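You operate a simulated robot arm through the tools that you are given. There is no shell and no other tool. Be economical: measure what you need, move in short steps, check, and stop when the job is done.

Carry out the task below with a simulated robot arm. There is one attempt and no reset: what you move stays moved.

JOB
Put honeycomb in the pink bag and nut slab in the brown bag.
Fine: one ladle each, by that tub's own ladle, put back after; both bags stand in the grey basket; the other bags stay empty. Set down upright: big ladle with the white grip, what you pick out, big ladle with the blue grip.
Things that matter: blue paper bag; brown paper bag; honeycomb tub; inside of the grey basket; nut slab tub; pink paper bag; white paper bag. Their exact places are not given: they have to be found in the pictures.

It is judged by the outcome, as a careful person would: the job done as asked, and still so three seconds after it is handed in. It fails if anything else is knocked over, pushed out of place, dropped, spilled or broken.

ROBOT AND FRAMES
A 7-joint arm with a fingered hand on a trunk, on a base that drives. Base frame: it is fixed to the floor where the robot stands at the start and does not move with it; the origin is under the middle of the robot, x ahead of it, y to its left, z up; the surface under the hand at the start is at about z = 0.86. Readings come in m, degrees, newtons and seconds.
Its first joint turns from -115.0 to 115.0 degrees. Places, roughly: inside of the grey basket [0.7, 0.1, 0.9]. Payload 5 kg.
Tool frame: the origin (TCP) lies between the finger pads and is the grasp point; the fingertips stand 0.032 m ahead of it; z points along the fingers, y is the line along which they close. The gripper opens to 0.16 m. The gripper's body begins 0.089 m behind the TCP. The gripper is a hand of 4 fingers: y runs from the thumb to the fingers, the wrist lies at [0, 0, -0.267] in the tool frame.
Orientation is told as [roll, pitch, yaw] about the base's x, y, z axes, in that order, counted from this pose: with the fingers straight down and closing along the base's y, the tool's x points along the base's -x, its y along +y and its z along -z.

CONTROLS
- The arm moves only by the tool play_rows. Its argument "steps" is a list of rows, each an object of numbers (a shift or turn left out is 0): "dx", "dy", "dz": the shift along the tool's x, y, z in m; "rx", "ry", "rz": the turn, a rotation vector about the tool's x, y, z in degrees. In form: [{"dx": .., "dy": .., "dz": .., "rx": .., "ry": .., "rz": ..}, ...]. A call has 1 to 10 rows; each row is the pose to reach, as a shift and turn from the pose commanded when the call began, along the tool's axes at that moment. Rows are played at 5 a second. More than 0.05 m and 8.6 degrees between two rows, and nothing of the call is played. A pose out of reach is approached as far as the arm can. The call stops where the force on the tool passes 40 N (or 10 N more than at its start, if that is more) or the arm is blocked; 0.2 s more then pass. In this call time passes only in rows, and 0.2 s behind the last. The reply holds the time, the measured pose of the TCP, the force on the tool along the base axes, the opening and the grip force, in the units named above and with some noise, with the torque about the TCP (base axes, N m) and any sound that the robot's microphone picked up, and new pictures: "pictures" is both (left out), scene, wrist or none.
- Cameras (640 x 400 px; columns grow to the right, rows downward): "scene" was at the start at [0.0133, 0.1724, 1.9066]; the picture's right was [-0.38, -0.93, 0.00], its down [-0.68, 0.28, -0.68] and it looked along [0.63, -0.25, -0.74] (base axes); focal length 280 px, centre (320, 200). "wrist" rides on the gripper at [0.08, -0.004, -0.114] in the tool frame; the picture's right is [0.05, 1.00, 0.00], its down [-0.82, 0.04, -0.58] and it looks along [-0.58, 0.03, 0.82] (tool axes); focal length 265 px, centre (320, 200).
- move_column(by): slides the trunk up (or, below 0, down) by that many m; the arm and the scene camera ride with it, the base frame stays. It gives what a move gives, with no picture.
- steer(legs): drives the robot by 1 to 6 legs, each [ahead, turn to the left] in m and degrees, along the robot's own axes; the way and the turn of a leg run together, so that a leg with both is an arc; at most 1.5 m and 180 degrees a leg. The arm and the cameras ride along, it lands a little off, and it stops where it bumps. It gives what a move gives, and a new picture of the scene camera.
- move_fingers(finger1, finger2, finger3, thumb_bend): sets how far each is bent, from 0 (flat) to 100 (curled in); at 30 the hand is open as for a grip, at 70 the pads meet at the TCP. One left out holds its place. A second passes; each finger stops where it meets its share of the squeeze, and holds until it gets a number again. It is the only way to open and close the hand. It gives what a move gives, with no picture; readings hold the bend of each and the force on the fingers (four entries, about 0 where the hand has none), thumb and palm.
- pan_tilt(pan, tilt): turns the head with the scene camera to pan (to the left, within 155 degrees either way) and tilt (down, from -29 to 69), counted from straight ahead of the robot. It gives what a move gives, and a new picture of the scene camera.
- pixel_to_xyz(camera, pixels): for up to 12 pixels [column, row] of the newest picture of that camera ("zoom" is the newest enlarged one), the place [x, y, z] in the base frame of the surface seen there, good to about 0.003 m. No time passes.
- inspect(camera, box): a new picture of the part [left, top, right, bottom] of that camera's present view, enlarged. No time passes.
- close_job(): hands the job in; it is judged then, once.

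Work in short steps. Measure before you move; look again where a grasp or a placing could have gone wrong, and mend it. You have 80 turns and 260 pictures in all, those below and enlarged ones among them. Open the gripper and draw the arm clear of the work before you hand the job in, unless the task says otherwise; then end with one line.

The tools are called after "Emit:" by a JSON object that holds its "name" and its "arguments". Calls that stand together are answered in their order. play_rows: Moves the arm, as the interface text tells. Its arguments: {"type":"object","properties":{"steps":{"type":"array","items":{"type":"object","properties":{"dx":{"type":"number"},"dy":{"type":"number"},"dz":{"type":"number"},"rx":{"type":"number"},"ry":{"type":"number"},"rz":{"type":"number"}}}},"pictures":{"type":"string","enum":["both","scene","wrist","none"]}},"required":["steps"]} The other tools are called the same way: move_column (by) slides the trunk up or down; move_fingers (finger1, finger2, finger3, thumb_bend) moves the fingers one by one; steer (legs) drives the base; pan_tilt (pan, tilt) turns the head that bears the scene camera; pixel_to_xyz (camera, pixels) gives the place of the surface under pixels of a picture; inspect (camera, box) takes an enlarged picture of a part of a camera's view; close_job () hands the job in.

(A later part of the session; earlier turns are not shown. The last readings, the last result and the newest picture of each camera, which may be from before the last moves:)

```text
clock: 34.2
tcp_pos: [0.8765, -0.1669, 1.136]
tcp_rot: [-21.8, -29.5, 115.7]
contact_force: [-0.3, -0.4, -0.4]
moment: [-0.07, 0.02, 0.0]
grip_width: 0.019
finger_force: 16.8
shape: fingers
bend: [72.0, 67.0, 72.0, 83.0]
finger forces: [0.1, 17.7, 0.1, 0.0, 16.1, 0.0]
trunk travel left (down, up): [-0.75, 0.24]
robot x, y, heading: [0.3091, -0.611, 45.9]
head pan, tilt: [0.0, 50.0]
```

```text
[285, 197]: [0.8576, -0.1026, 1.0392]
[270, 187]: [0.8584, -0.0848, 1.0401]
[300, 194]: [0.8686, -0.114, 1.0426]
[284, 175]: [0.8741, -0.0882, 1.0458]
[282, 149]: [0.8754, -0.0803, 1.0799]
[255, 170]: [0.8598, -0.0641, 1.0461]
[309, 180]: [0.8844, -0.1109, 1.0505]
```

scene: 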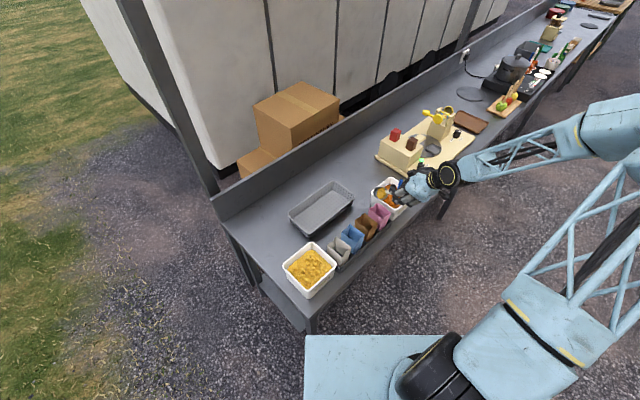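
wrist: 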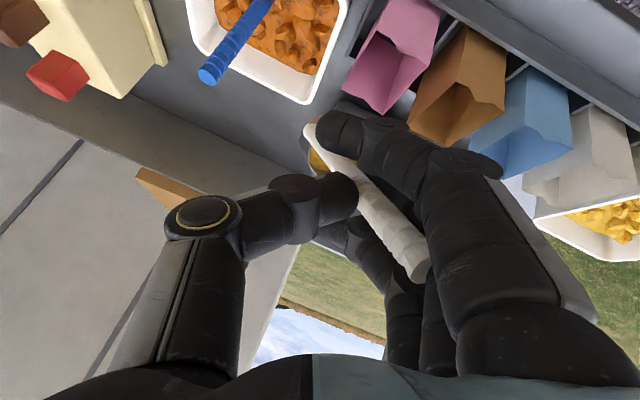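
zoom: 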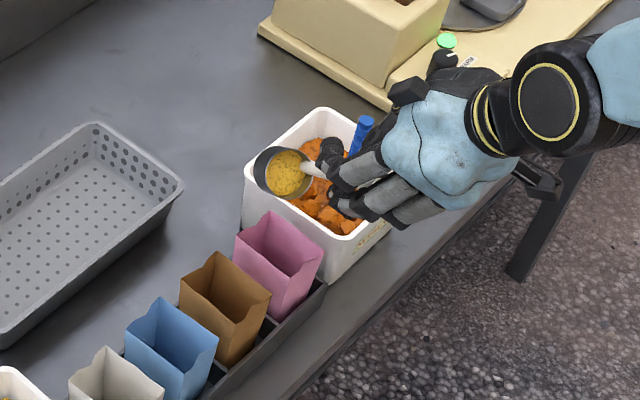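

Lip is at (0.858,-0.103,1.039). I now tilt slowly to 90° while lowering the lip to about 3 cm above the bag.

Emit:
{"name": "play_rows", "arguments": {"steps": [{"dx": 0.0081, "dy": 0.0071, "dz": 0.006, "rx": 3.59, "ry": -3.38, "rz": -0.84}, {"dx": 0.0163, "dy": 0.0143, "dz": 0.0121, "rx": 7.18, "ry": -6.76, "rz": -1.67}, {"dx": 0.0244, "dy": 0.0214, "dz": 0.0181, "rx": 10.77, "ry": -10.14, "rz": -2.51}, {"dx": 0.0322, "dy": 0.0286, "dz": 0.0227, "rx": 14.36, "ry": -13.52, "rz": -3.34}, {"dx": 0.0401, "dy": 0.0358, "dz": 0.0274, "rx": 17.95, "ry": -16.9, "rz": -4.18}, {"dx": 0.0479, "dy": 0.043, "dz": 0.032, "rx": 21.54, "ry": -20.28, "rz": -5.01}, {"dx": 0.0554, "dy": 0.0493, "dz": 0.0388, "rx": 25.13, "ry": -23.66, "rz": -5.85}, {"dx": 0.0629, "dy": 0.0555, "dz": 0.0457, "rx": 28.72, "ry": -27.04, "rz": -6.68}, {"dx": 0.0704, "dy": 0.0618, "dz": 0.0525, "rx": 32.31, "ry": -30.42, "rz": -7.52}]}}

Emit:
{"name": "inspect", "arguments": {"camera": "scene", "box": [340, 150, 440, 250]}}

```text
clock: 36.2
tcp_pos: [0.851, -0.2087, 1.0376]
tcp_rot: [-76.2, -44.2, 150.0]
contact_force: [-0.3, -0.2, -0.6]
moment: [-0.1, 0.03, 0.02]
grip_width: 0.0193
finger_force: 17.2
shape: fingers
bend: [72.0, 66.0, 72.0, 84.0]
finger forces: [0.0, 18.1, 0.0, 0.0, 16.1, 0.1]
trunk travel left (down, up): [-0.75, 0.24]
robot x, y, heading: [0.3077, -0.6062, 45.8]
head pan, tilt: [0.0, 50.0]
```

scene: 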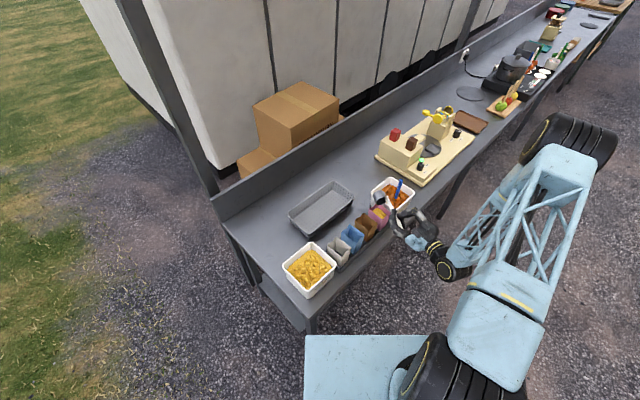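
wrist: 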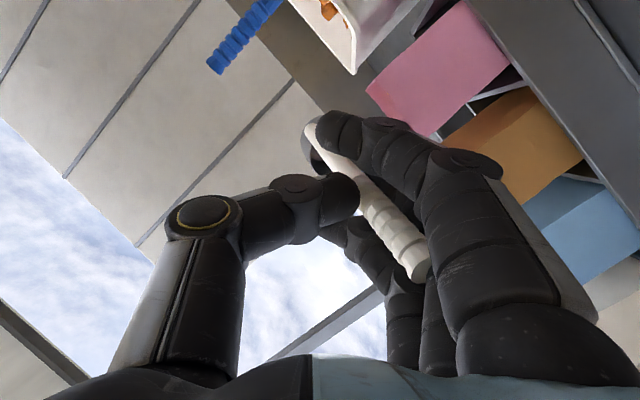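

```text
4.00 times, centred on (390, 200) of scene
```

zoom: 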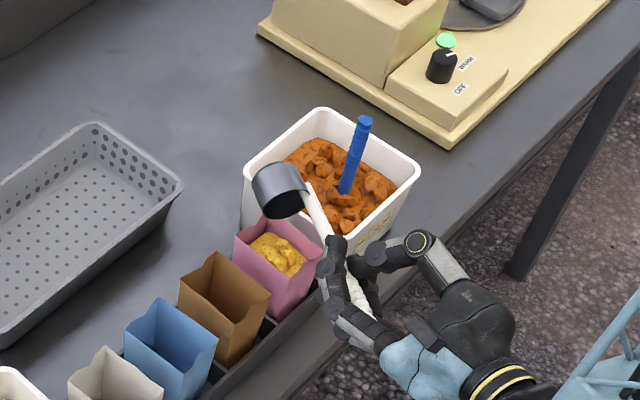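

The honeycomb (yellow at zoom 278,255) fell entirely in the pink bag, and the cup is empty. I lift straight up and rotate back toward upright.

Emit:
{"name": "play_rows", "arguments": {"steps": [{"dx": -0.026, "dy": -0.0261, "dz": -0.0065}, {"dx": -0.052, "dy": -0.0522, "dz": -0.013}, {"dx": -0.0603, "dy": -0.0605, "dz": -0.015, "rx": -6.1, "ry": 5.75, "rz": 1.42}, {"dx": -0.0686, "dy": -0.0688, "dz": -0.017, "rx": -12.2, "ry": 11.5, "rz": 2.84}, {"dx": -0.0769, "dy": -0.0771, "dz": -0.019, "rx": -18.3, "ry": 17.25, "rz": 4.26}, {"dx": -0.0852, "dy": -0.0854, "dz": -0.021, "rx": -24.4, "ry": 23.0, "rz": 5.68}, {"dx": -0.0935, "dy": -0.0937, "dz": -0.023, "rx": -30.5, "ry": 28.75, "rz": 7.1}, {"dx": -0.1018, "dy": -0.102, "dz": -0.025, "rx": -36.6, "ry": 34.5, "rz": 8.52}, {"dx": -0.1101, "dy": -0.1103, "dz": -0.027, "rx": -42.7, "ry": 40.25, "rz": 9.94}, {"dx": -0.118, "dy": -0.1185, "dz": -0.0293, "rx": -48.8, "ry": 46.0, "rz": 11.36}], "pictures": "scene"}}

Emit:
{"name": "inspect", "arguments": {"camera": "scene", "box": [320, 150, 440, 270]}}

```text
clock: 38.4
tcp_pos: [0.8528, -0.2056, 1.2068]
tcp_rot: [-2.2, -14.9, 108.0]
contact_force: [-0.1, 0.4, -0.8]
moment: [-0.06, 0.03, 0.0]
grip_width: 0.0191
finger_force: 17.7
shape: fingers
bend: [72.0, 66.0, 72.0, 84.0]
finger forces: [0.0, 18.4, 0.0, 0.0, 16.7, 0.0]
trunk travel left (down, up): [-0.75, 0.24]
robot x, y, heading: [0.3075, -0.609, 45.7]
head pan, tilt: [0.0, 50.0]
```

scene: 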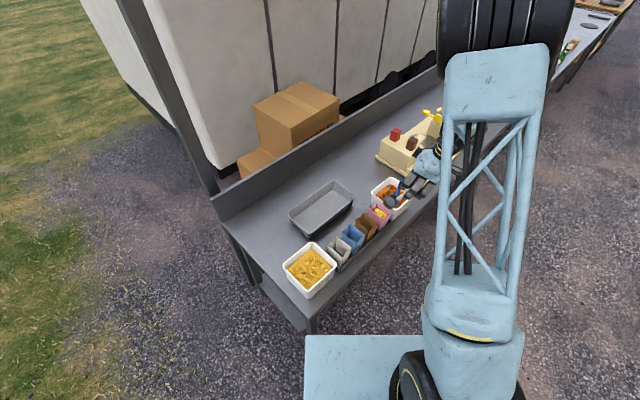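

```text
3.33 times, centred on (380, 210) of scene
```

zoom: 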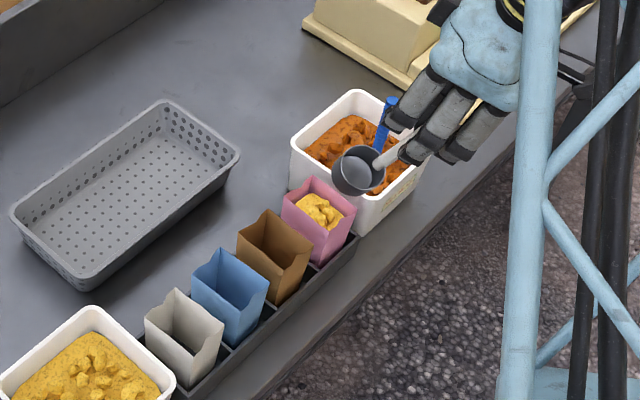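

Cup empty, all honeycomb in the bag. I bring the ladle upright again, then carry it back above the honeycomb tub with the reversed yaw.

Emit:
{"name": "play_rows", "arguments": {"steps": [{"dx": 0.006, "dy": 0.0209, "dz": -0.0108, "rx": -5.27, "ry": 4.96, "rz": 1.22}, {"dx": 0.0121, "dy": 0.0419, "dz": -0.0216, "rx": -10.53, "ry": 9.91, "rz": 2.45}, {"dx": 0.0182, "dy": 0.0628, "dz": -0.0324, "rx": -15.8, "ry": 14.87, "rz": 3.67}, {"dx": 0.0182, "dy": 0.0628, "dz": -0.0324, "rx": -15.8, "ry": 14.87, "rz": 3.67}], "pictures": "none"}}

Emit:
{"name": "play_rows", "arguments": {"steps": [{"dx": -0.0211, "dy": 0.0252, "dz": 0.0062, "ry": -1.45, "rz": 5.82}, {"dx": -0.0422, "dy": 0.0503, "dz": 0.0124, "ry": -2.9, "rz": 11.64}, {"dx": -0.0633, "dy": 0.0755, "dz": 0.0187, "ry": -4.35, "rz": 17.46}, {"dx": -0.0844, "dy": 0.1006, "dz": 0.0249, "ry": -5.8, "rz": 23.28}, {"dx": -0.1056, "dy": 0.1258, "dz": 0.0311, "ry": -7.25, "rz": 29.1}, {"dx": -0.1267, "dy": 0.151, "dz": 0.0373, "ry": -8.7, "rz": 34.92}, {"dx": -0.1478, "dy": 0.1761, "dz": 0.0435, "ry": -10.15, "rz": 40.74}, {"dx": -0.1689, "dy": 0.2013, "dz": 0.0498, "ry": -11.6, "rz": 46.56}, {"dx": -0.19, "dy": 0.2264, "dz": 0.056, "ry": -13.05, "rz": 52.38}, {"dx": -0.2111, "dy": 0.2516, "dz": 0.0622, "ry": -14.5, "rz": 58.2}]}}

Emit:
{"name": "inspect", "arguments": {"camera": "scene", "box": [270, 190, 370, 290]}}

```text
clock: 39.4
tcp_pos: [0.8006, -0.2506, 1.2334]
tcp_rot: [14.0, 0.0, 105.7]
contact_force: [0.3, -0.6, -1.6]
moment: [-0.02, 0.0, -0.02]
grip_width: 0.0194
finger_force: 17.1
shape: fingers
bend: [72.0, 66.0, 72.0, 84.0]
finger forces: [0.0, 18.4, 0.0, 0.1, 17.0, 0.0]
trunk travel left (down, up): [-0.75, 0.24]
robot x, y, heading: [0.3072, -0.6078, 45.7]
head pan, tilt: [0.0, 50.0]
```

```text
clock: 41.6
tcp_pos: [0.4938, -0.1191, 1.2336]
tcp_rot: [13.8, 0.0, 45.7]
contact_force: [0.7, 0.9, -0.3]
moment: [-0.02, -0.01, -0.02]
grip_width: 0.0194
finger_force: 17.6
shape: fingers
bend: [72.0, 66.0, 72.0, 84.0]
finger forces: [0.1, 18.4, 0.0, 0.1, 16.9, 0.1]
trunk travel left (down, up): [-0.75, 0.24]
robot x, y, heading: [0.3103, -0.607, 46.0]
head pan, tilt: [0.0, 50.0]
```

scene: 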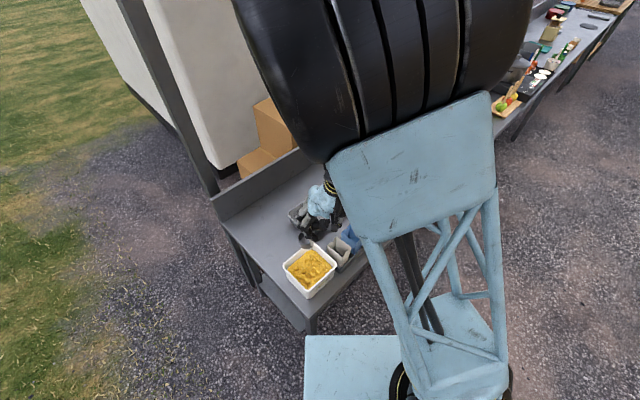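
wrist: 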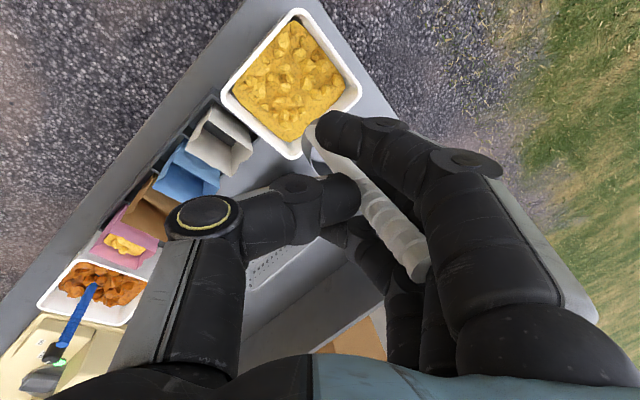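

```text
4.00 times, centred on (320, 240) of scene
```

zoom: 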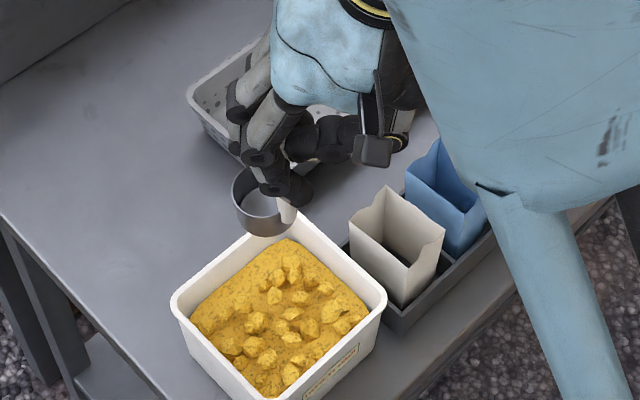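

The empty cup is over the tub, seen at zoom (262,205). I measure rim and handle to align before lowering.

Emit:
{"name": "pixel_to_xyz", "arguments": {"camera": "zoom", "pixels": [[233, 190], [262, 215], [262, 232], [287, 212], [289, 203], [255, 195], [240, 180], [295, 222]]}}

Emit:
{"name": "pixel_to_xyz", "arguments": {"camera": "wrist", "pixels": [[415, 262], [400, 240], [385, 215], [370, 190], [304, 140], [312, 165], [308, 155], [320, 135]]}}

```text
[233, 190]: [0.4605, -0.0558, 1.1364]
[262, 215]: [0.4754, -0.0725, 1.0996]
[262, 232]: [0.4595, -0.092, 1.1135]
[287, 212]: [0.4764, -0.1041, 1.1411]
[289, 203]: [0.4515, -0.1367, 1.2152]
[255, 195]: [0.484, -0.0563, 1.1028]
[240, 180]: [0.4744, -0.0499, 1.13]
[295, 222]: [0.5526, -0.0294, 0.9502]
```

```text
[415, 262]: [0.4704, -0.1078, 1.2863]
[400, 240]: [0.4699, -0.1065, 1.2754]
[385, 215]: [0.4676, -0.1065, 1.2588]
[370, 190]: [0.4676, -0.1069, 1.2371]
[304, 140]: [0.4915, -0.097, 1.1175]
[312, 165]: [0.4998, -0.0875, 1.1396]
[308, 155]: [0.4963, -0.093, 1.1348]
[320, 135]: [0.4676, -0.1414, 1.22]
```

The handle stands vertical at (0.478,-0.10), just where it stood, top 1.286 vs 1.057 originally. I lower straight down 0.16 m first, then slowly.

Emit:
{"name": "play_rows", "arguments": {"steps": [{"dy": -0.0096, "dz": 0.0388}, {"dy": -0.0192, "dz": 0.0777}, {"dy": -0.0288, "dz": 0.1165}, {"dy": -0.0384, "dz": 0.1554}, {"dy": -0.0408, "dz": 0.1651}, {"dy": -0.0432, "dz": 0.1748}, {"dy": -0.0456, "dz": 0.1845}]}}

Emit:
{"name": "inspect", "arguments": {"camera": "scene", "box": [270, 210, 360, 300]}}

```text
clock: 43.2
tcp_pos: [0.4913, -0.1193, 1.0427]
tcp_rot: [13.9, 0.0, 46.0]
contact_force: [-0.7, 0.0, 0.3]
moment: [-0.02, 0.02, -0.03]
grip_width: 0.0196
finger_force: 17.4
shape: fingers
bend: [72.0, 66.0, 72.0, 84.0]
finger forces: [0.0, 18.3, 0.0, 0.0, 16.9, 0.0]
trunk travel left (down, up): [-0.75, 0.24]
robot x, y, heading: [0.306, -0.6056, 45.8]
head pan, tilt: [0.0, 50.0]
```

scene: 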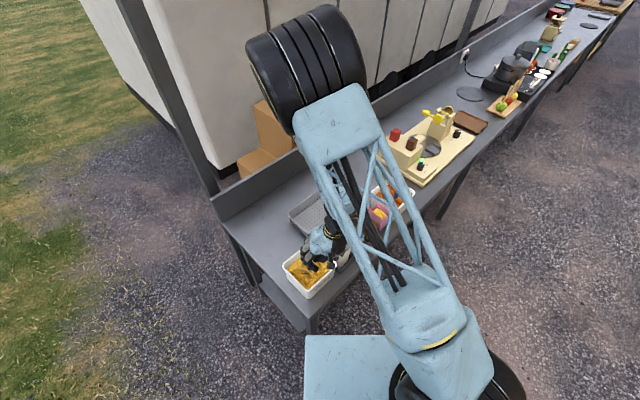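
wrist: 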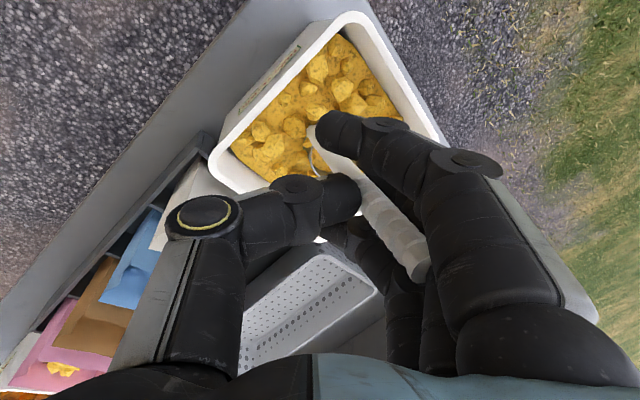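

```text
4.44 times, centred on (315, 255) of scene
```

zoom: 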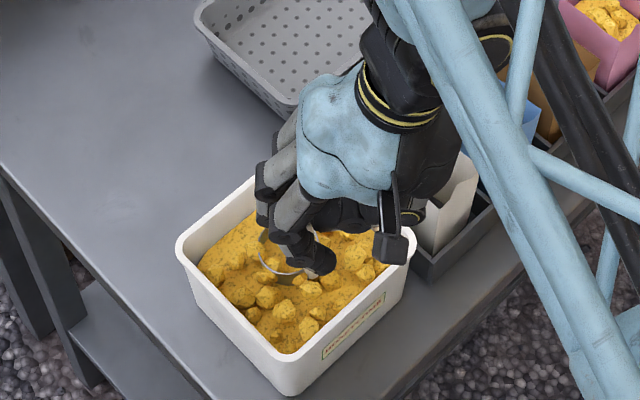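

The cup sinks into the pieces without force. I lower the last ~3.8 cm slowly.

Emit:
{"name": "play_rows", "arguments": {"steps": [{"dy": -0.0024, "dz": 0.0097}, {"dy": -0.0048, "dz": 0.0194}, {"dy": -0.0072, "dz": 0.0291}, {"dy": -0.0092, "dz": 0.0369}, {"dy": -0.0092, "dz": 0.0369}], "pictures": "wrist"}}

Emit:
{"name": "inspect", "arguments": {"camera": "scene", "box": [270, 210, 360, 300]}}

```text
clock: 44.4
tcp_pos: [0.4914, -0.1197, 1.0059]
tcp_rot: [13.9, 0.1, 45.9]
contact_force: [-0.1, -0.2, -0.5]
moment: [-0.05, 0.01, -0.03]
grip_width: 0.0195
finger_force: 17.0
shape: fingers
bend: [72.0, 66.0, 72.0, 84.0]
finger forces: [0.1, 18.3, 0.0, 0.0, 16.8, 0.0]
trunk travel left (down, up): [-0.75, 0.24]
robot x, y, heading: [0.3107, -0.6058, 46.1]
head pan, tilt: [0.0, 50.0]
```

wrist: 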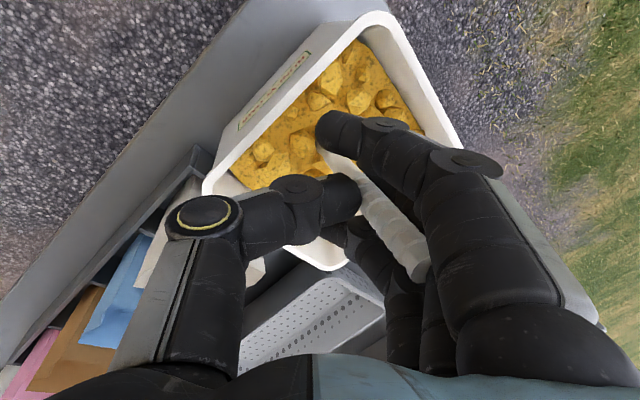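

```text
4.44 times, centred on (315, 255) of scene
```

zoom: 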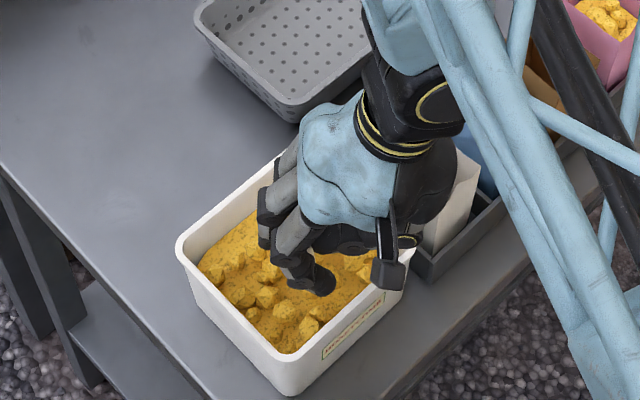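

Handle top is now ≈1.059, about 1–2 mm above the original height. I lower a few mm more watching force.

Emit:
{"name": "play_rows", "arguments": {"steps": [{"dy": -0.0003, "dz": 0.001}, {"dy": -0.0005, "dz": 0.002}, {"dy": -0.0007, "dz": 0.003}], "pictures": "none"}}

```text
clock: 45.2
tcp_pos: [0.4937, -0.1189, 1.0023]
tcp_rot: [14.0, 0.0, 45.9]
contact_force: [0.2, -0.3, -0.7]
moment: [-0.01, -0.01, 0.0]
grip_width: 0.0195
finger_force: 17.6
shape: fingers
bend: [72.0, 66.0, 72.0, 84.0]
finger forces: [0.0, 18.3, 0.0, 0.0, 16.8, 0.0]
trunk travel left (down, up): [-0.75, 0.24]
robot x, y, heading: [0.3077, -0.607, 45.6]
head pan, tilt: [0.0, 50.0]
```

No contact yet; I go on another 6 mm.

Emit:
{"name": "play_rows", "arguments": {"steps": [{"dy": -0.0005, "dz": 0.002}, {"dy": -0.001, "dz": 0.004}, {"dy": -0.0015, "dz": 0.006}], "pictures": "none"}}

```text
clock: 46.0
tcp_pos: [0.4933, -0.1213, 0.9973]
tcp_rot: [14.0, -0.1, 45.8]
contact_force: [5.7, -6.3, 32.2]
moment: [0.38, 0.36, 0.01]
grip_width: 0.0209
finger_force: 29.2
shape: fingers
bend: [72.0, 68.0, 72.0, 87.0]
finger forces: [0.0, 30.4, 0.1, 0.1, 27.8, 0.0]
trunk travel left (down, up): [-0.75, 0.24]
robot x, y, heading: [0.305, -0.6066, 46.0]
head pan, tilt: [0.0, 50.0]
```

Bottom contact felt (32 N). I back off 3 mm, then open the hand in stages.

Emit:
{"name": "play_rows", "arguments": {"steps": [{"dy": 0.0005, "dz": -0.002}, {"dy": 0.0009, "dz": -0.0035}, {"dy": 0.0009, "dz": -0.0035}], "pictures": "none"}}

Emit:
{"name": "move_fingers", "arguments": {"finger1": 40, "finger2": 62, "finger3": 40, "thumb_bend": 75}}

Emit:
{"name": "move_fingers", "arguments": {"finger1": 30, "finger2": 30, "finger3": 30, "thumb_bend": 30}}

Emit:
{"name": "inspect", "arguments": {"camera": "wrist", "box": [0, 0, 640, 400]}}

```text
clock: 46.8
tcp_pos: [0.4925, -0.1198, 0.9976]
tcp_rot: [14.0, 0.0, 45.9]
contact_force: [-0.4, 0.1, -0.6]
moment: [-0.01, -0.03, 0.0]
grip_width: 0.0203
finger_force: 17.1
shape: fingers
bend: [72.0, 67.0, 72.0, 86.0]
finger forces: [0.0, 18.4, 0.1, 0.1, 16.5, 0.0]
trunk travel left (down, up): [-0.75, 0.24]
robot x, y, heading: [0.308, -0.6059, 45.8]
head pan, tilt: [0.0, 50.0]
```

```text
clock: 47.8
tcp_pos: [0.4911, -0.1194, 1.0003]
tcp_rot: [13.9, 0.0, 45.9]
contact_force: [0.2, -0.3, 1.1]
moment: [0.04, 0.05, 0.0]
grip_width: 0.0649
finger_force: 1.5
shape: fingers
bend: [40.0, 60.0, 40.0, 75.0]
finger forces: [0.0, 1.7, 0.0, 0.0, 1.6, 0.0]
trunk travel left (down, up): [-0.75, 0.24]
robot x, y, heading: [0.305, -0.6058, 45.7]
head pan, tilt: [0.0, 50.0]
```

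```text
clock: 48.8
tcp_pos: [0.4917, -0.1195, 0.9997]
tcp_rot: [13.9, 0.0, 45.9]
contact_force: [-2.3, 2.6, -1.2]
moment: [0.17, 0.21, -0.07]
grip_width: 0.1654
finger_force: 2.8
shape: fingers
bend: [30.0, 30.0, 30.0, 31.0]
finger forces: [0.0, 0.0, 0.0, 0.0, 4.7, 0.0]
trunk travel left (down, up): [-0.75, 0.24]
robot x, y, heading: [0.3087, -0.6066, 46.0]
head pan, tilt: [0.0, 50.0]
```

```text
1.00 times, centred on (320, 200) of wrist (not enlarged: the box is as wide or as high as the picture)
```

zoom: 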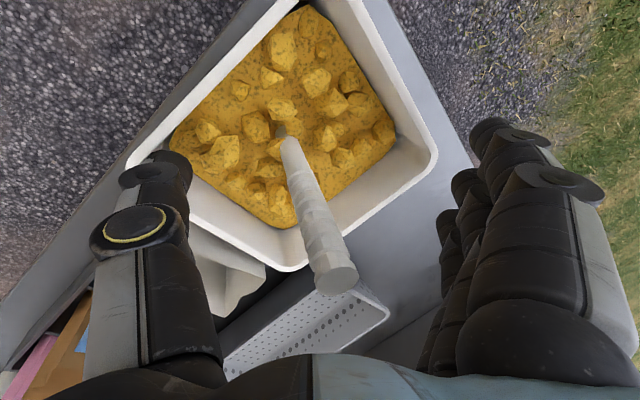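

The handle stands free, but the thumb touches something (4.7 N, likely the tub rim). I bend the thumb in a little, then lift straight up.

Emit:
{"name": "move_fingers", "arguments": {"thumb_bend": 42}}

Emit:
{"name": "play_rows", "arguments": {"steps": [{"dy": 0.0048, "dz": -0.0194}, {"dy": 0.0096, "dz": -0.0388}, {"dy": 0.0192, "dz": -0.0777}, {"dy": 0.0288, "dz": -0.1165}, {"dy": 0.0384, "dz": -0.1554}, {"dy": 0.0432, "dz": -0.1748}]}}

Emit:
{"name": "inspect", "arguments": {"camera": "wrist", "box": [120, 0, 440, 200]}}

Emit:
{"name": "inspect", "arguments": {"camera": "scene", "box": [270, 210, 360, 300]}}

```text
clock: 49.8
tcp_pos: [0.4916, -0.1195, 0.9999]
tcp_rot: [13.9, 0.1, 45.9]
contact_force: [0.2, -0.4, 0.6]
moment: [0.0, -0.03, 0.01]
grip_width: 0.1471
finger_force: 0.1
shape: fingers
bend: [30.0, 30.0, 30.0, 42.0]
finger forces: [0.0, 0.1, 0.0, 0.0, 0.1, 0.1]
trunk travel left (down, up): [-0.75, 0.24]
robot x, y, heading: [0.3061, -0.6062, 46.0]
head pan, tilt: [0.0, 50.0]
```

```text
clock: 51.2
tcp_pos: [0.4931, -0.1203, 1.1797]
tcp_rot: [14.0, 0.0, 45.8]
contact_force: [-0.4, 0.0, 0.7]
moment: [0.0, 0.0, 0.02]
grip_width: 0.147
finger_force: 0.2
shape: fingers
bend: [30.0, 30.0, 30.0, 42.0]
finger forces: [0.0, 0.1, 0.0, 0.0, 0.0, 0.1]
trunk travel left (down, up): [-0.75, 0.24]
robot x, y, heading: [0.3086, -0.6047, 45.6]
head pan, tilt: [0.0, 50.0]
```

scene: 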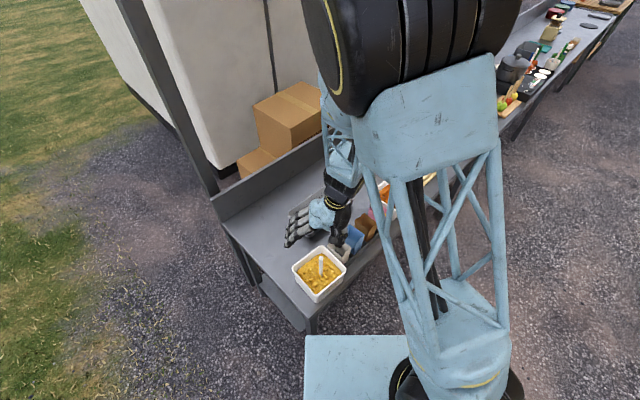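
wrist: 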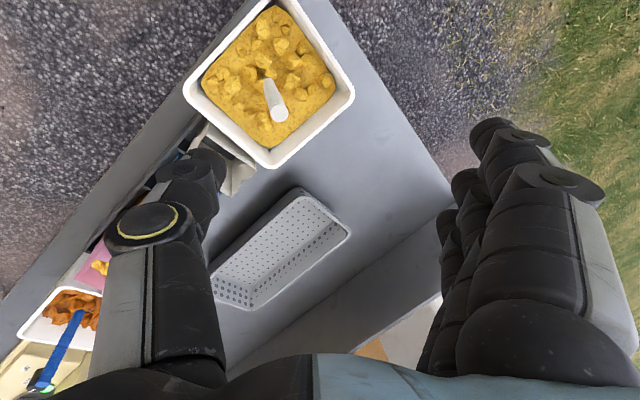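

```text
2.00 times, centred on (280, 100) of wrist
```

zoom: 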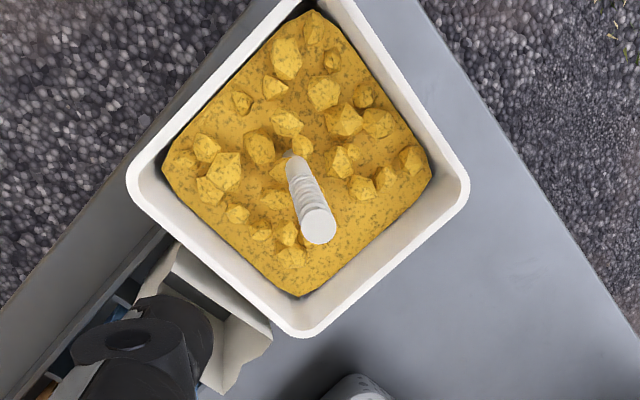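

```text
4.44 times, centred on (315, 255) of scene
```

zoom: 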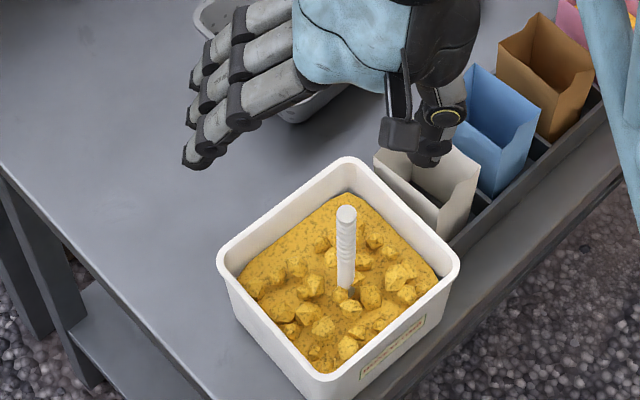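

The ladle stands upright, but the tub seems shifted ~2 cm toward +x/-y by the thumb. I measure tub corners, tray and white bag.

Emit:
{"name": "pixel_to_xyz", "arguments": {"camera": "zoom", "pixels": [[346, 160], [219, 250], [458, 260], [328, 378], [347, 212], [345, 285], [380, 160], [478, 175], [443, 235], [285, 395], [330, 345]]}}

Emit:
{"name": "pixel_to_xyz", "arguments": {"camera": "wrist", "pixels": [[187, 85], [262, 3], [352, 92], [273, 165], [279, 115], [266, 82], [195, 130]]}}

```text
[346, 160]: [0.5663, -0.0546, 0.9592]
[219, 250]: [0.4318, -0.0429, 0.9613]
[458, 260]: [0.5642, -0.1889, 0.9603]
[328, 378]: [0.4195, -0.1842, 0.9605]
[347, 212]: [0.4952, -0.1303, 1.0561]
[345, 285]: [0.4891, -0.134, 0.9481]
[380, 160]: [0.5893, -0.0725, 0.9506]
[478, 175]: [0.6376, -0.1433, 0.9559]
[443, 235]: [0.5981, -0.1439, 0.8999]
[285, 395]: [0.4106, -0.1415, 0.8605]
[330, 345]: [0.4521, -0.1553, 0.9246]
```

```text
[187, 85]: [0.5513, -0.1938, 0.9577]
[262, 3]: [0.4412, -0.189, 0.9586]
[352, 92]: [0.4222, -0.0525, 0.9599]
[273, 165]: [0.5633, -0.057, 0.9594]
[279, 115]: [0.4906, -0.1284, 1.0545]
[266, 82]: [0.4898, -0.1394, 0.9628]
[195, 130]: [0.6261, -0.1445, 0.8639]
```

The tub slid about (+0.013, -0.027) when the thumb opened. I will restore it by gripping it lightly across y from above (0.146 wide vs 0.16 opening) and shifting it back; first I make the hand vertical with yaw 0 above it.

Emit:
{"name": "play_rows", "arguments": {"steps": [{"rx": 7}, {"rx": 14}, {"rx": 14}], "pictures": "none"}}

Emit:
{"name": "play_rows", "arguments": {"steps": [{"rz": 7.66}, {"rz": 15.3}, {"rz": 23}, {"rz": 30.6}, {"rz": 38.3}, {"rz": 45.9}, {"rz": 45.9}]}}

Emit:
{"name": "move_fingers", "arguments": {"thumb_bend": 30}}

```text
clock: 52.0
tcp_pos: [0.4936, -0.12, 1.1796]
tcp_rot: [-0.2, -0.1, 45.8]
contact_force: [0.6, -0.5, -0.1]
moment: [-0.01, 0.0, -0.01]
grip_width: 0.1471
finger_force: 0.0
shape: fingers
bend: [30.0, 30.0, 30.0, 42.0]
finger forces: [0.0, 0.1, 0.0, 0.1, 0.0, 0.0]
trunk travel left (down, up): [-0.75, 0.24]
robot x, y, heading: [0.3102, -0.6043, 46.0]
head pan, tilt: [0.0, 50.0]
```

```text
clock: 53.6
tcp_pos: [0.4934, -0.1205, 1.1792]
tcp_rot: [0.0, -0.1, 0.0]
contact_force: [-0.1, -0.5, 0.5]
moment: [-0.02, 0.01, 0.0]
grip_width: 0.147
finger_force: 0.0
shape: fingers
bend: [30.0, 30.0, 30.0, 42.0]
finger forces: [0.1, 0.0, 0.1, 0.1, 0.0, 0.0]
trunk travel left (down, up): [-0.75, 0.24]
robot x, y, heading: [0.3069, -0.6116, 46.1]
head pan, tilt: [0.0, 50.0]
```

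scene: 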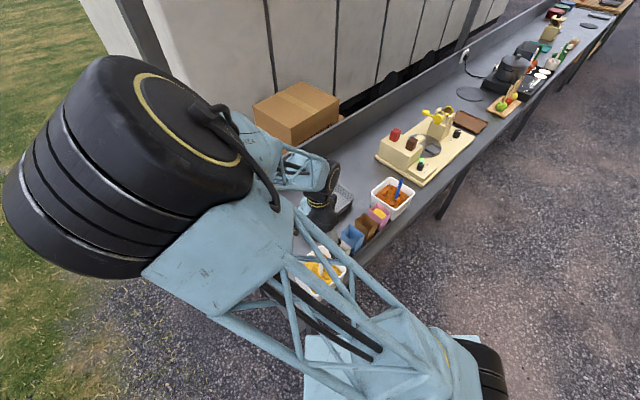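
wrist: 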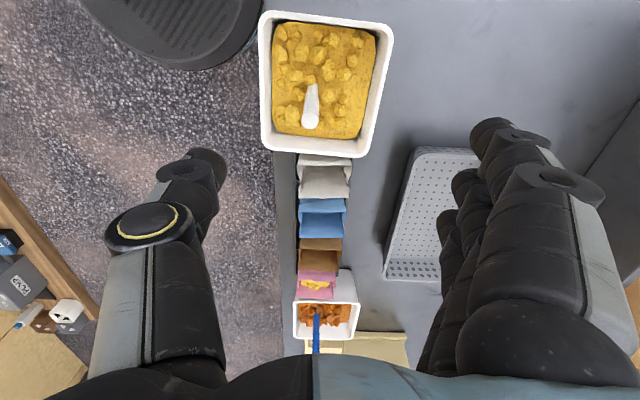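

```text
clock: 54.6
tcp_pos: [0.4925, -0.1189, 1.1798]
tcp_rot: [0.0, -0.1, 0.0]
contact_force: [0.2, 0.0, 0.1]
moment: [-0.03, 0.0, 0.0]
grip_width: 0.1701
finger_force: 0.0
shape: fingers
bend: [30.0, 30.0, 30.0, 30.0]
finger forces: [0.0, 0.0, 0.1, 0.0, 0.0, 0.0]
trunk travel left (down, up): [-0.75, 0.24]
robot x, y, heading: [0.31, -0.6087, 45.7]
head pan, tilt: [0.0, 50.0]
```

Opening is 0.17 m and the hand is aligned over the tub. I descend to z≈0.985 so that thumb and fingers straddle it, palm staying above the handle top (1.057).

Emit:
{"name": "play_rows", "arguments": {"steps": [{"dy": 0.003, "dz": 0.04}, {"dy": 0.003, "dz": 0.08}, {"dy": 0.003, "dz": 0.12}, {"dy": 0.003, "dz": 0.15}, {"dy": 0.003, "dz": 0.17}]}}

Emit:
{"name": "inspect", "arguments": {"camera": "wrist", "box": [160, 0, 480, 200]}}

```text
clock: 55.8
tcp_pos: [0.4951, -0.1152, 1.0095]
tcp_rot: [0.0, 0.0, -0.1]
contact_force: [0.0, 0.0, 0.4]
moment: [0.02, 0.0, 0.01]
grip_width: 0.1705
finger_force: 0.0
shape: fingers
bend: [30.0, 30.0, 30.0, 30.0]
finger forces: [0.0, 0.0, 0.0, 0.0, 0.0, 0.0]
trunk travel left (down, up): [-0.75, 0.24]
robot x, y, heading: [0.3075, -0.6093, 45.6]
head pan, tilt: [0.0, 50.0]
```

scene: 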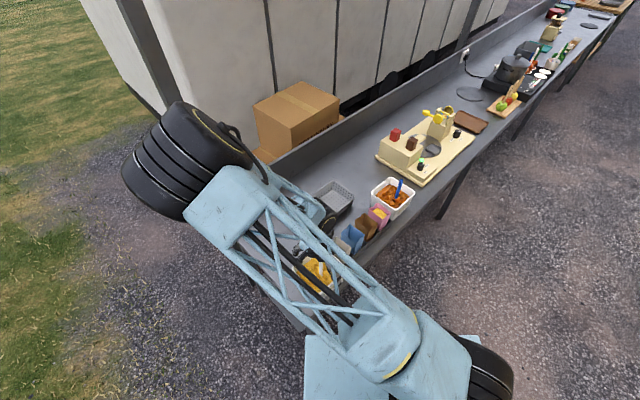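
wrist: 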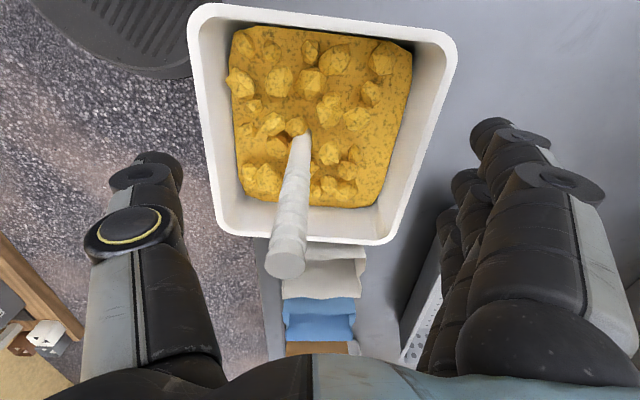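

```text
2.00 times, centred on (320, 100) of wrist
```

zoom: 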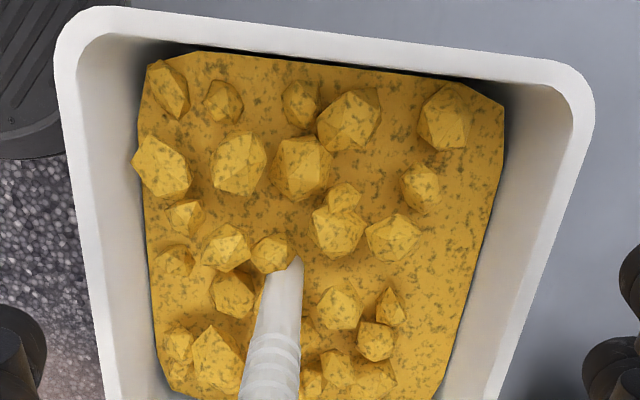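

Clearance on both sides is fine; the tub is turned about -3.5°. I match that yaw, go down 2.3 cm more, then close lightly.

Emit:
{"name": "play_rows", "arguments": {"steps": [{"dz": 0.012, "rz": 3.5}, {"dz": 0.023, "rz": 3.5}, {"dz": 0.023, "rz": 3.5}], "pictures": "none"}}

Emit:
{"name": "move_fingers", "arguments": {"finger1": 36, "finger2": 36, "finger3": 36, "thumb_bend": 36}}

```text
clock: 56.6
tcp_pos: [0.4935, -0.1157, 0.9854]
tcp_rot: [-0.1, -0.1, -3.5]
contact_force: [-0.1, -0.4, 0.4]
moment: [0.03, 0.02, 0.0]
grip_width: 0.1704
finger_force: 0.0
shape: fingers
bend: [30.0, 30.0, 30.0, 30.0]
finger forces: [0.0, 0.0, 0.0, 0.0, 0.0, 0.1]
trunk travel left (down, up): [-0.75, 0.24]
robot x, y, heading: [0.3039, -0.6076, 46.0]
head pan, tilt: [0.0, 50.0]
```

```text
clock: 57.6
tcp_pos: [0.4933, -0.1158, 0.9858]
tcp_rot: [0.0, -0.1, -3.5]
contact_force: [1.2, -1.8, -0.2]
moment: [-0.03, 0.0, -0.03]
grip_width: 0.1499
finger_force: 0.8
shape: fingers
bend: [36.0, 36.0, 36.0, 35.0]
finger forces: [0.1, 0.0, 0.1, 0.1, 1.5, 0.0]
trunk travel left (down, up): [-0.75, 0.24]
robot x, y, heading: [0.3044, -0.6051, 45.8]
head pan, tilt: [0.0, 50.0]
```

Thumb touches; I close the fingers a bit more until they press too.

Emit:
{"name": "move_fingers", "arguments": {"finger1": 42, "finger2": 42, "finger3": 42, "thumb_bend": 40}}

```text
clock: 58.6
tcp_pos: [0.4943, -0.1159, 0.9867]
tcp_rot: [0.0, -0.1, -3.5]
contact_force: [0.5, 5.4, 3.9]
moment: [0.18, 0.0, -0.01]
grip_width: 0.1456
finger_force: 11.2
shape: fingers
bend: [38.0, 38.0, 38.0, 37.0]
finger forces: [4.3, 4.4, 4.6, 0.0, 8.3, 0.1]
trunk travel left (down, up): [-0.75, 0.24]
robot x, y, heading: [0.3067, -0.6068, 46.1]
head pan, tilt: [0.0, 50.0]
```

All fingers hold the tub lightly. I slide it back by (-0.013, +0.027) and undo the 3.5° turn, slowly.

Emit:
{"name": "play_rows", "arguments": {"steps": [{"dx": 0.003, "dy": 0.0052, "rz": -0.7}, {"dx": 0.0058, "dy": 0.0105, "rz": -1.4}, {"dx": 0.0088, "dy": 0.0157, "rz": -2.1}, {"dx": 0.0117, "dy": 0.021, "rz": -2.8}, {"dx": 0.0146, "dy": 0.0262, "rz": -3.5}, {"dx": 0.0146, "dy": 0.0262, "rz": -3.5}]}}

```text
clock: 60.0
tcp_pos: [0.4798, -0.0885, 0.9862]
tcp_rot: [0.0, -0.1, 0.0]
contact_force: [2.9, -2.3, 1.3]
moment: [-0.17, -0.02, 0.04]
grip_width: 0.1458
finger_force: 9.1
shape: fingers
bend: [40.0, 39.0, 39.0, 37.0]
finger forces: [2.6, 2.7, 2.8, 0.0, 9.6, 0.0]
trunk travel left (down, up): [-0.75, 0.24]
robot x, y, heading: [0.3052, -0.6082, 45.9]
head pan, tilt: [0.0, 50.0]
```

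scene: 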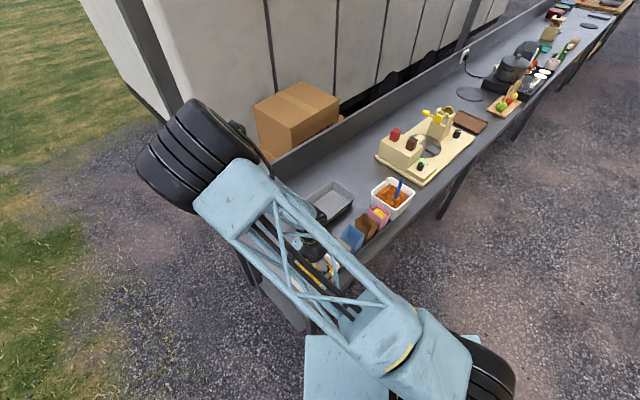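
wrist: 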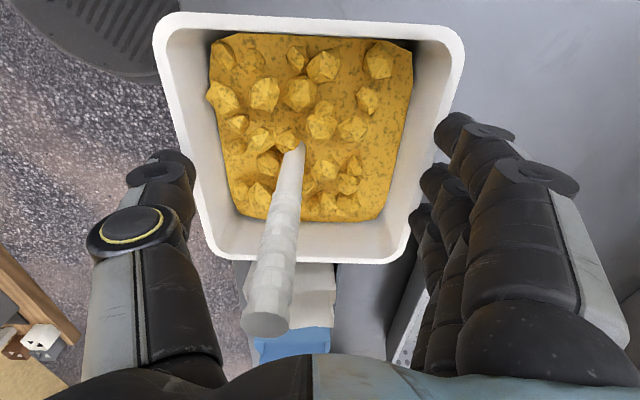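

The tub followed. I open the hand and lift straight up, then re-measure the tub corners.

Emit:
{"name": "move_fingers", "arguments": {"finger1": 28, "finger2": 28, "finger3": 28, "thumb_bend": 28}}

Emit:
{"name": "play_rows", "arguments": {"steps": [{"dz": -0.03}, {"dz": -0.07}, {"dz": -0.11}, {"dz": -0.15}, {"dz": -0.19}, {"dz": -0.23}, {"dz": -0.23}], "pictures": "wrist"}}

Emit:
{"name": "pixel_to_xyz", "arguments": {"camera": "wrist", "pixels": [[250, 40], [372, 40], [260, 130], [360, 130], [305, 100]]}}

```text
clock: 61.0
tcp_pos: [0.4808, -0.0883, 0.9864]
tcp_rot: [0.1, -0.1, 0.1]
contact_force: [0.0, -0.1, -0.8]
moment: [-0.03, 0.0, 0.01]
grip_width: 0.175
finger_force: 0.1
shape: fingers
bend: [28.0, 28.0, 28.0, 28.0]
finger forces: [0.0, 0.0, 0.1, 0.0, 0.1, 0.0]
trunk travel left (down, up): [-0.75, 0.24]
robot x, y, heading: [0.3073, -0.6085, 45.9]
head pan, tilt: [0.0, 50.0]
```

```text
clock: 62.6
tcp_pos: [0.4788, -0.0879, 1.2174]
tcp_rot: [0.0, 0.0, 0.0]
contact_force: [0.0, 0.4, -0.9]
moment: [-0.04, 0.0, 0.0]
grip_width: 0.1752
finger_force: 0.1
shape: fingers
bend: [28.0, 28.0, 28.0, 28.0]
finger forces: [0.0, 0.0, 0.0, 0.0, 0.0, 0.0]
trunk travel left (down, up): [-0.75, 0.24]
robot x, y, heading: [0.3076, -0.6081, 46.0]
head pan, tilt: [0.0, 50.0]
```

wrist: 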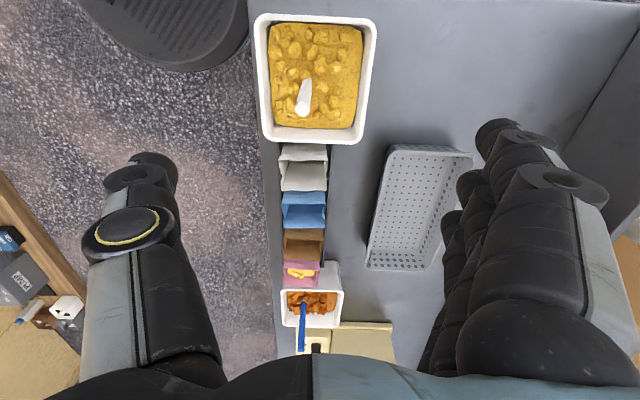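

```text
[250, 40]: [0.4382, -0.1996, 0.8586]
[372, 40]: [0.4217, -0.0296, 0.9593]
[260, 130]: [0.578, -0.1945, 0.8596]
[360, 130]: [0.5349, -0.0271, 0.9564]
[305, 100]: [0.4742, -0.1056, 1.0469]
```

Tub and ladle are back within a few mm of the original spot (handle 0.474,-0.106). Next the blue ladle: I back the base 7 cm for better pour room, and re-measure the blue handle.

Emit:
{"name": "steer", "arguments": {"legs": [[-0.07, 0]]}}

Emit:
{"name": "inspect", "arguments": {"camera": "scene", "box": [290, 160, 430, 300]}}

```text
clock: 63.6
tcp_pos: [0.4287, -0.1404, 1.2187]
tcp_rot: [0.1, -0.1, 0.0]
contact_force: [-0.6, -0.4, -0.1]
moment: [0.01, 0.0, 0.0]
grip_width: 0.1752
finger_force: 0.2
shape: fingers
bend: [28.0, 28.0, 28.0, 28.0]
finger forces: [0.0, 0.1, 0.0, 0.0, 0.1, 0.1]
trunk travel left (down, up): [-0.75, 0.24]
robot x, y, heading: [0.2625, -0.6527, 46.1]
head pan, tilt: [0.0, 50.0]
```

scene: 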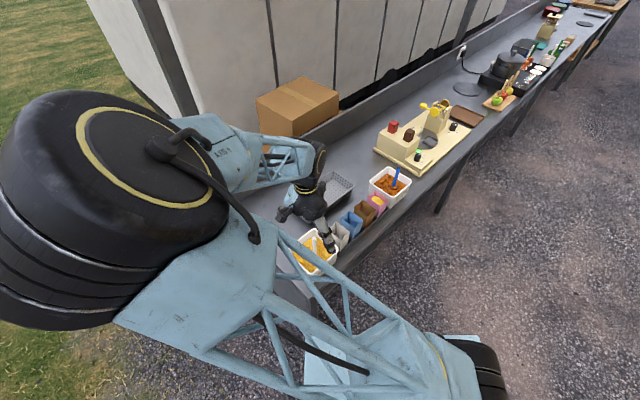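

```text
2.86 times, centred on (360, 230) of scene
```

zoom: 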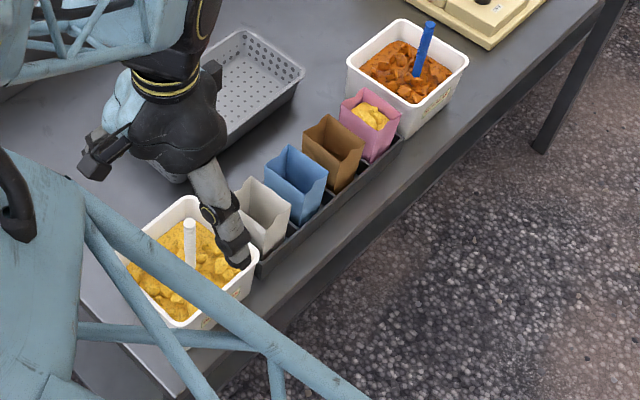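

Now I travel at z≈1.22 to above the blue handle (0.988,-0.104), returning to yaw 46°.

Emit:
{"name": "play_rows", "arguments": {"steps": [{"dx": -0.0467, "dy": 0.003, "rz": -3.83}, {"dx": -0.0933, "dy": 0.006, "rz": -7.67}, {"dx": -0.14, "dy": 0.009, "rz": -11.5}, {"dx": -0.1867, "dy": 0.012, "rz": -15.33}, {"dx": -0.2333, "dy": 0.015, "rz": -19.17}, {"dx": -0.28, "dy": 0.018, "rz": -23}, {"dx": -0.28, "dy": 0.018, "rz": -23}], "pictures": "none"}}

Emit:
{"name": "play_rows", "arguments": {"steps": [{"dx": -0.044, "dy": -0.0154, "rz": -3.83}, {"dx": -0.088, "dy": -0.0308, "rz": -7.67}, {"dx": -0.132, "dy": -0.0462, "rz": -11.5}, {"dx": -0.1759, "dy": -0.0616, "rz": -15.33}, {"dx": -0.2199, "dy": -0.077, "rz": -19.17}, {"dx": -0.2639, "dy": -0.0924, "rz": -23}, {"dx": -0.2639, "dy": -0.0924, "rz": -23}]}}

Emit:
{"name": "pixel_to_xyz", "arguments": {"camera": "wrist", "pixels": [[316, 116], [316, 105], [316, 95]]}}

```text
clock: 65.2
tcp_pos: [0.708, -0.1232, 1.2187]
tcp_rot: [-0.1, -0.1, 23.1]
contact_force: [-0.7, -0.7, -0.1]
moment: [0.02, -0.02, -0.01]
grip_width: 0.1753
finger_force: 0.1
shape: fingers
bend: [28.0, 28.0, 28.0, 28.0]
finger forces: [0.0, 0.1, 0.0, 0.0, 0.0, 0.1]
trunk travel left (down, up): [-0.75, 0.24]
robot x, y, heading: [0.2582, -0.6613, 46.2]
head pan, tilt: [0.0, 50.0]
```

```text
clock: 66.8
tcp_pos: [0.9877, -0.1039, 1.2204]
tcp_rot: [-0.1, 0.0, 46.1]
contact_force: [-0.3, -0.2, 0.7]
moment: [0.01, 0.01, 0.02]
grip_width: 0.1751
finger_force: 0.0
shape: fingers
bend: [28.0, 28.0, 28.0, 28.0]
finger forces: [0.0, 0.1, 0.0, 0.1, 0.0, 0.0]
trunk travel left (down, up): [-0.75, 0.24]
robot x, y, heading: [0.2593, -0.6597, 46.2]
head pan, tilt: [0.0, 50.0]
```

scene: 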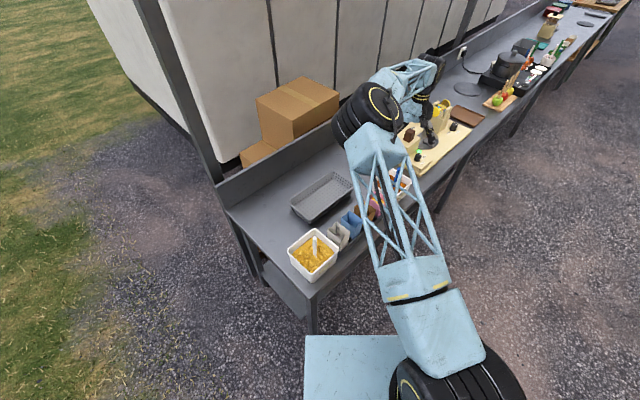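
wrist: 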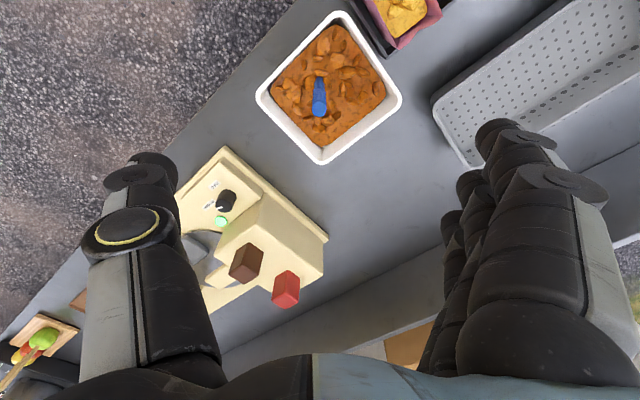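

```text
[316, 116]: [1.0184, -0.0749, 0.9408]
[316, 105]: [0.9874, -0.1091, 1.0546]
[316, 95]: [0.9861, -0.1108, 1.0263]
```

Handle at wrist (319,97). I check the handle axis precisely and the machine's height near the thumb side.

Emit:
{"name": "pixel_to_xyz", "arguments": {"camera": "wrist", "pixels": [[319, 114], [319, 108], [318, 90], [325, 100], [313, 100], [225, 200], [228, 150], [200, 190], [248, 260], [320, 245], [285, 285]]}}

```text
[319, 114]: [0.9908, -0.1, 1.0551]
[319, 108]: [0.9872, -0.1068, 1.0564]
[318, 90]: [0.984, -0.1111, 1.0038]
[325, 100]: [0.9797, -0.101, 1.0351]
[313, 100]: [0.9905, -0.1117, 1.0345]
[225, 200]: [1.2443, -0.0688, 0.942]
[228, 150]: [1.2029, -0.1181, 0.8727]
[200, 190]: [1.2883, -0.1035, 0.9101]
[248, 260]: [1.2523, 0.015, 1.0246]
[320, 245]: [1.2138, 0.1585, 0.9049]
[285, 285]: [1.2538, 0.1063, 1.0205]
```

Handle axis ≈ (0.988,-0.104), directly under the TCP; the machine is far away. I descend 0.21 m.

Emit:
{"name": "play_rows", "arguments": {"steps": [{"dz": 0.045}, {"dz": 0.09}, {"dz": 0.13}, {"dz": 0.17}, {"dz": 0.195}, {"dz": 0.21}, {"dz": 0.21}], "pictures": "wrist"}}

```text
clock: 68.4
tcp_pos: [0.9878, -0.1022, 1.0085]
tcp_rot: [0.0, 0.0, 45.9]
contact_force: [-0.4, -0.2, 0.5]
moment: [0.02, 0.0, 0.04]
grip_width: 0.1755
finger_force: 0.0
shape: fingers
bend: [28.0, 28.0, 28.0, 28.0]
finger forces: [0.1, 0.0, 0.1, 0.0, 0.1, 0.0]
trunk travel left (down, up): [-0.75, 0.24]
robot x, y, heading: [0.2573, -0.6545, 46.0]
head pan, tilt: [0.0, 50.0]
```

wrist: 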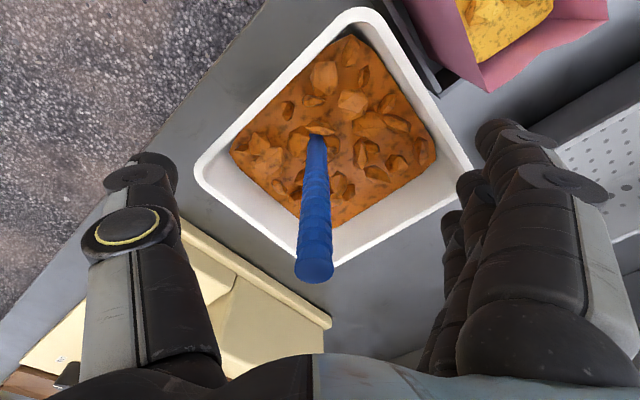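

Handle is centred between thumb and fingers. I close to 70 first, then firm up with a balanced, milder squeeze than last time.

Emit:
{"name": "move_fingers", "arguments": {"finger1": 70, "finger2": 70, "finger3": 70, "thumb_bend": 70}}

Emit:
{"name": "move_fingers", "arguments": {"finger2": 85, "thumb_bend": 71}}

```text
clock: 69.4
tcp_pos: [0.9882, -0.1031, 1.0083]
tcp_rot: [-0.1, 0.0, 46.0]
contact_force: [0.3, -0.6, 0.0]
moment: [0.01, 0.01, -0.01]
grip_width: 0.0267
finger_force: 4.2
shape: fingers
bend: [70.0, 67.0, 70.0, 68.0]
finger forces: [0.0, 4.3, 0.0, 0.0, 4.1, 0.1]
trunk travel left (down, up): [-0.75, 0.24]
robot x, y, heading: [0.262, -0.659, 45.9]
head pan, tilt: [0.0, 50.0]
```

```text
clock: 70.4
tcp_pos: [0.9863, -0.1029, 1.0101]
tcp_rot: [-0.1, 0.0, 46.0]
contact_force: [0.9, 0.7, 0.5]
moment: [0.01, 0.05, -0.02]
grip_width: 0.0266
finger_force: 7.0
shape: fingers
bend: [70.0, 68.0, 70.0, 69.0]
finger forces: [0.0, 7.1, 0.0, 0.0, 7.1, 0.0]
trunk travel left (down, up): [-0.75, 0.24]
robot x, y, heading: [0.2597, -0.6576, 46.2]
head pan, tilt: [0.0, 50.0]
```

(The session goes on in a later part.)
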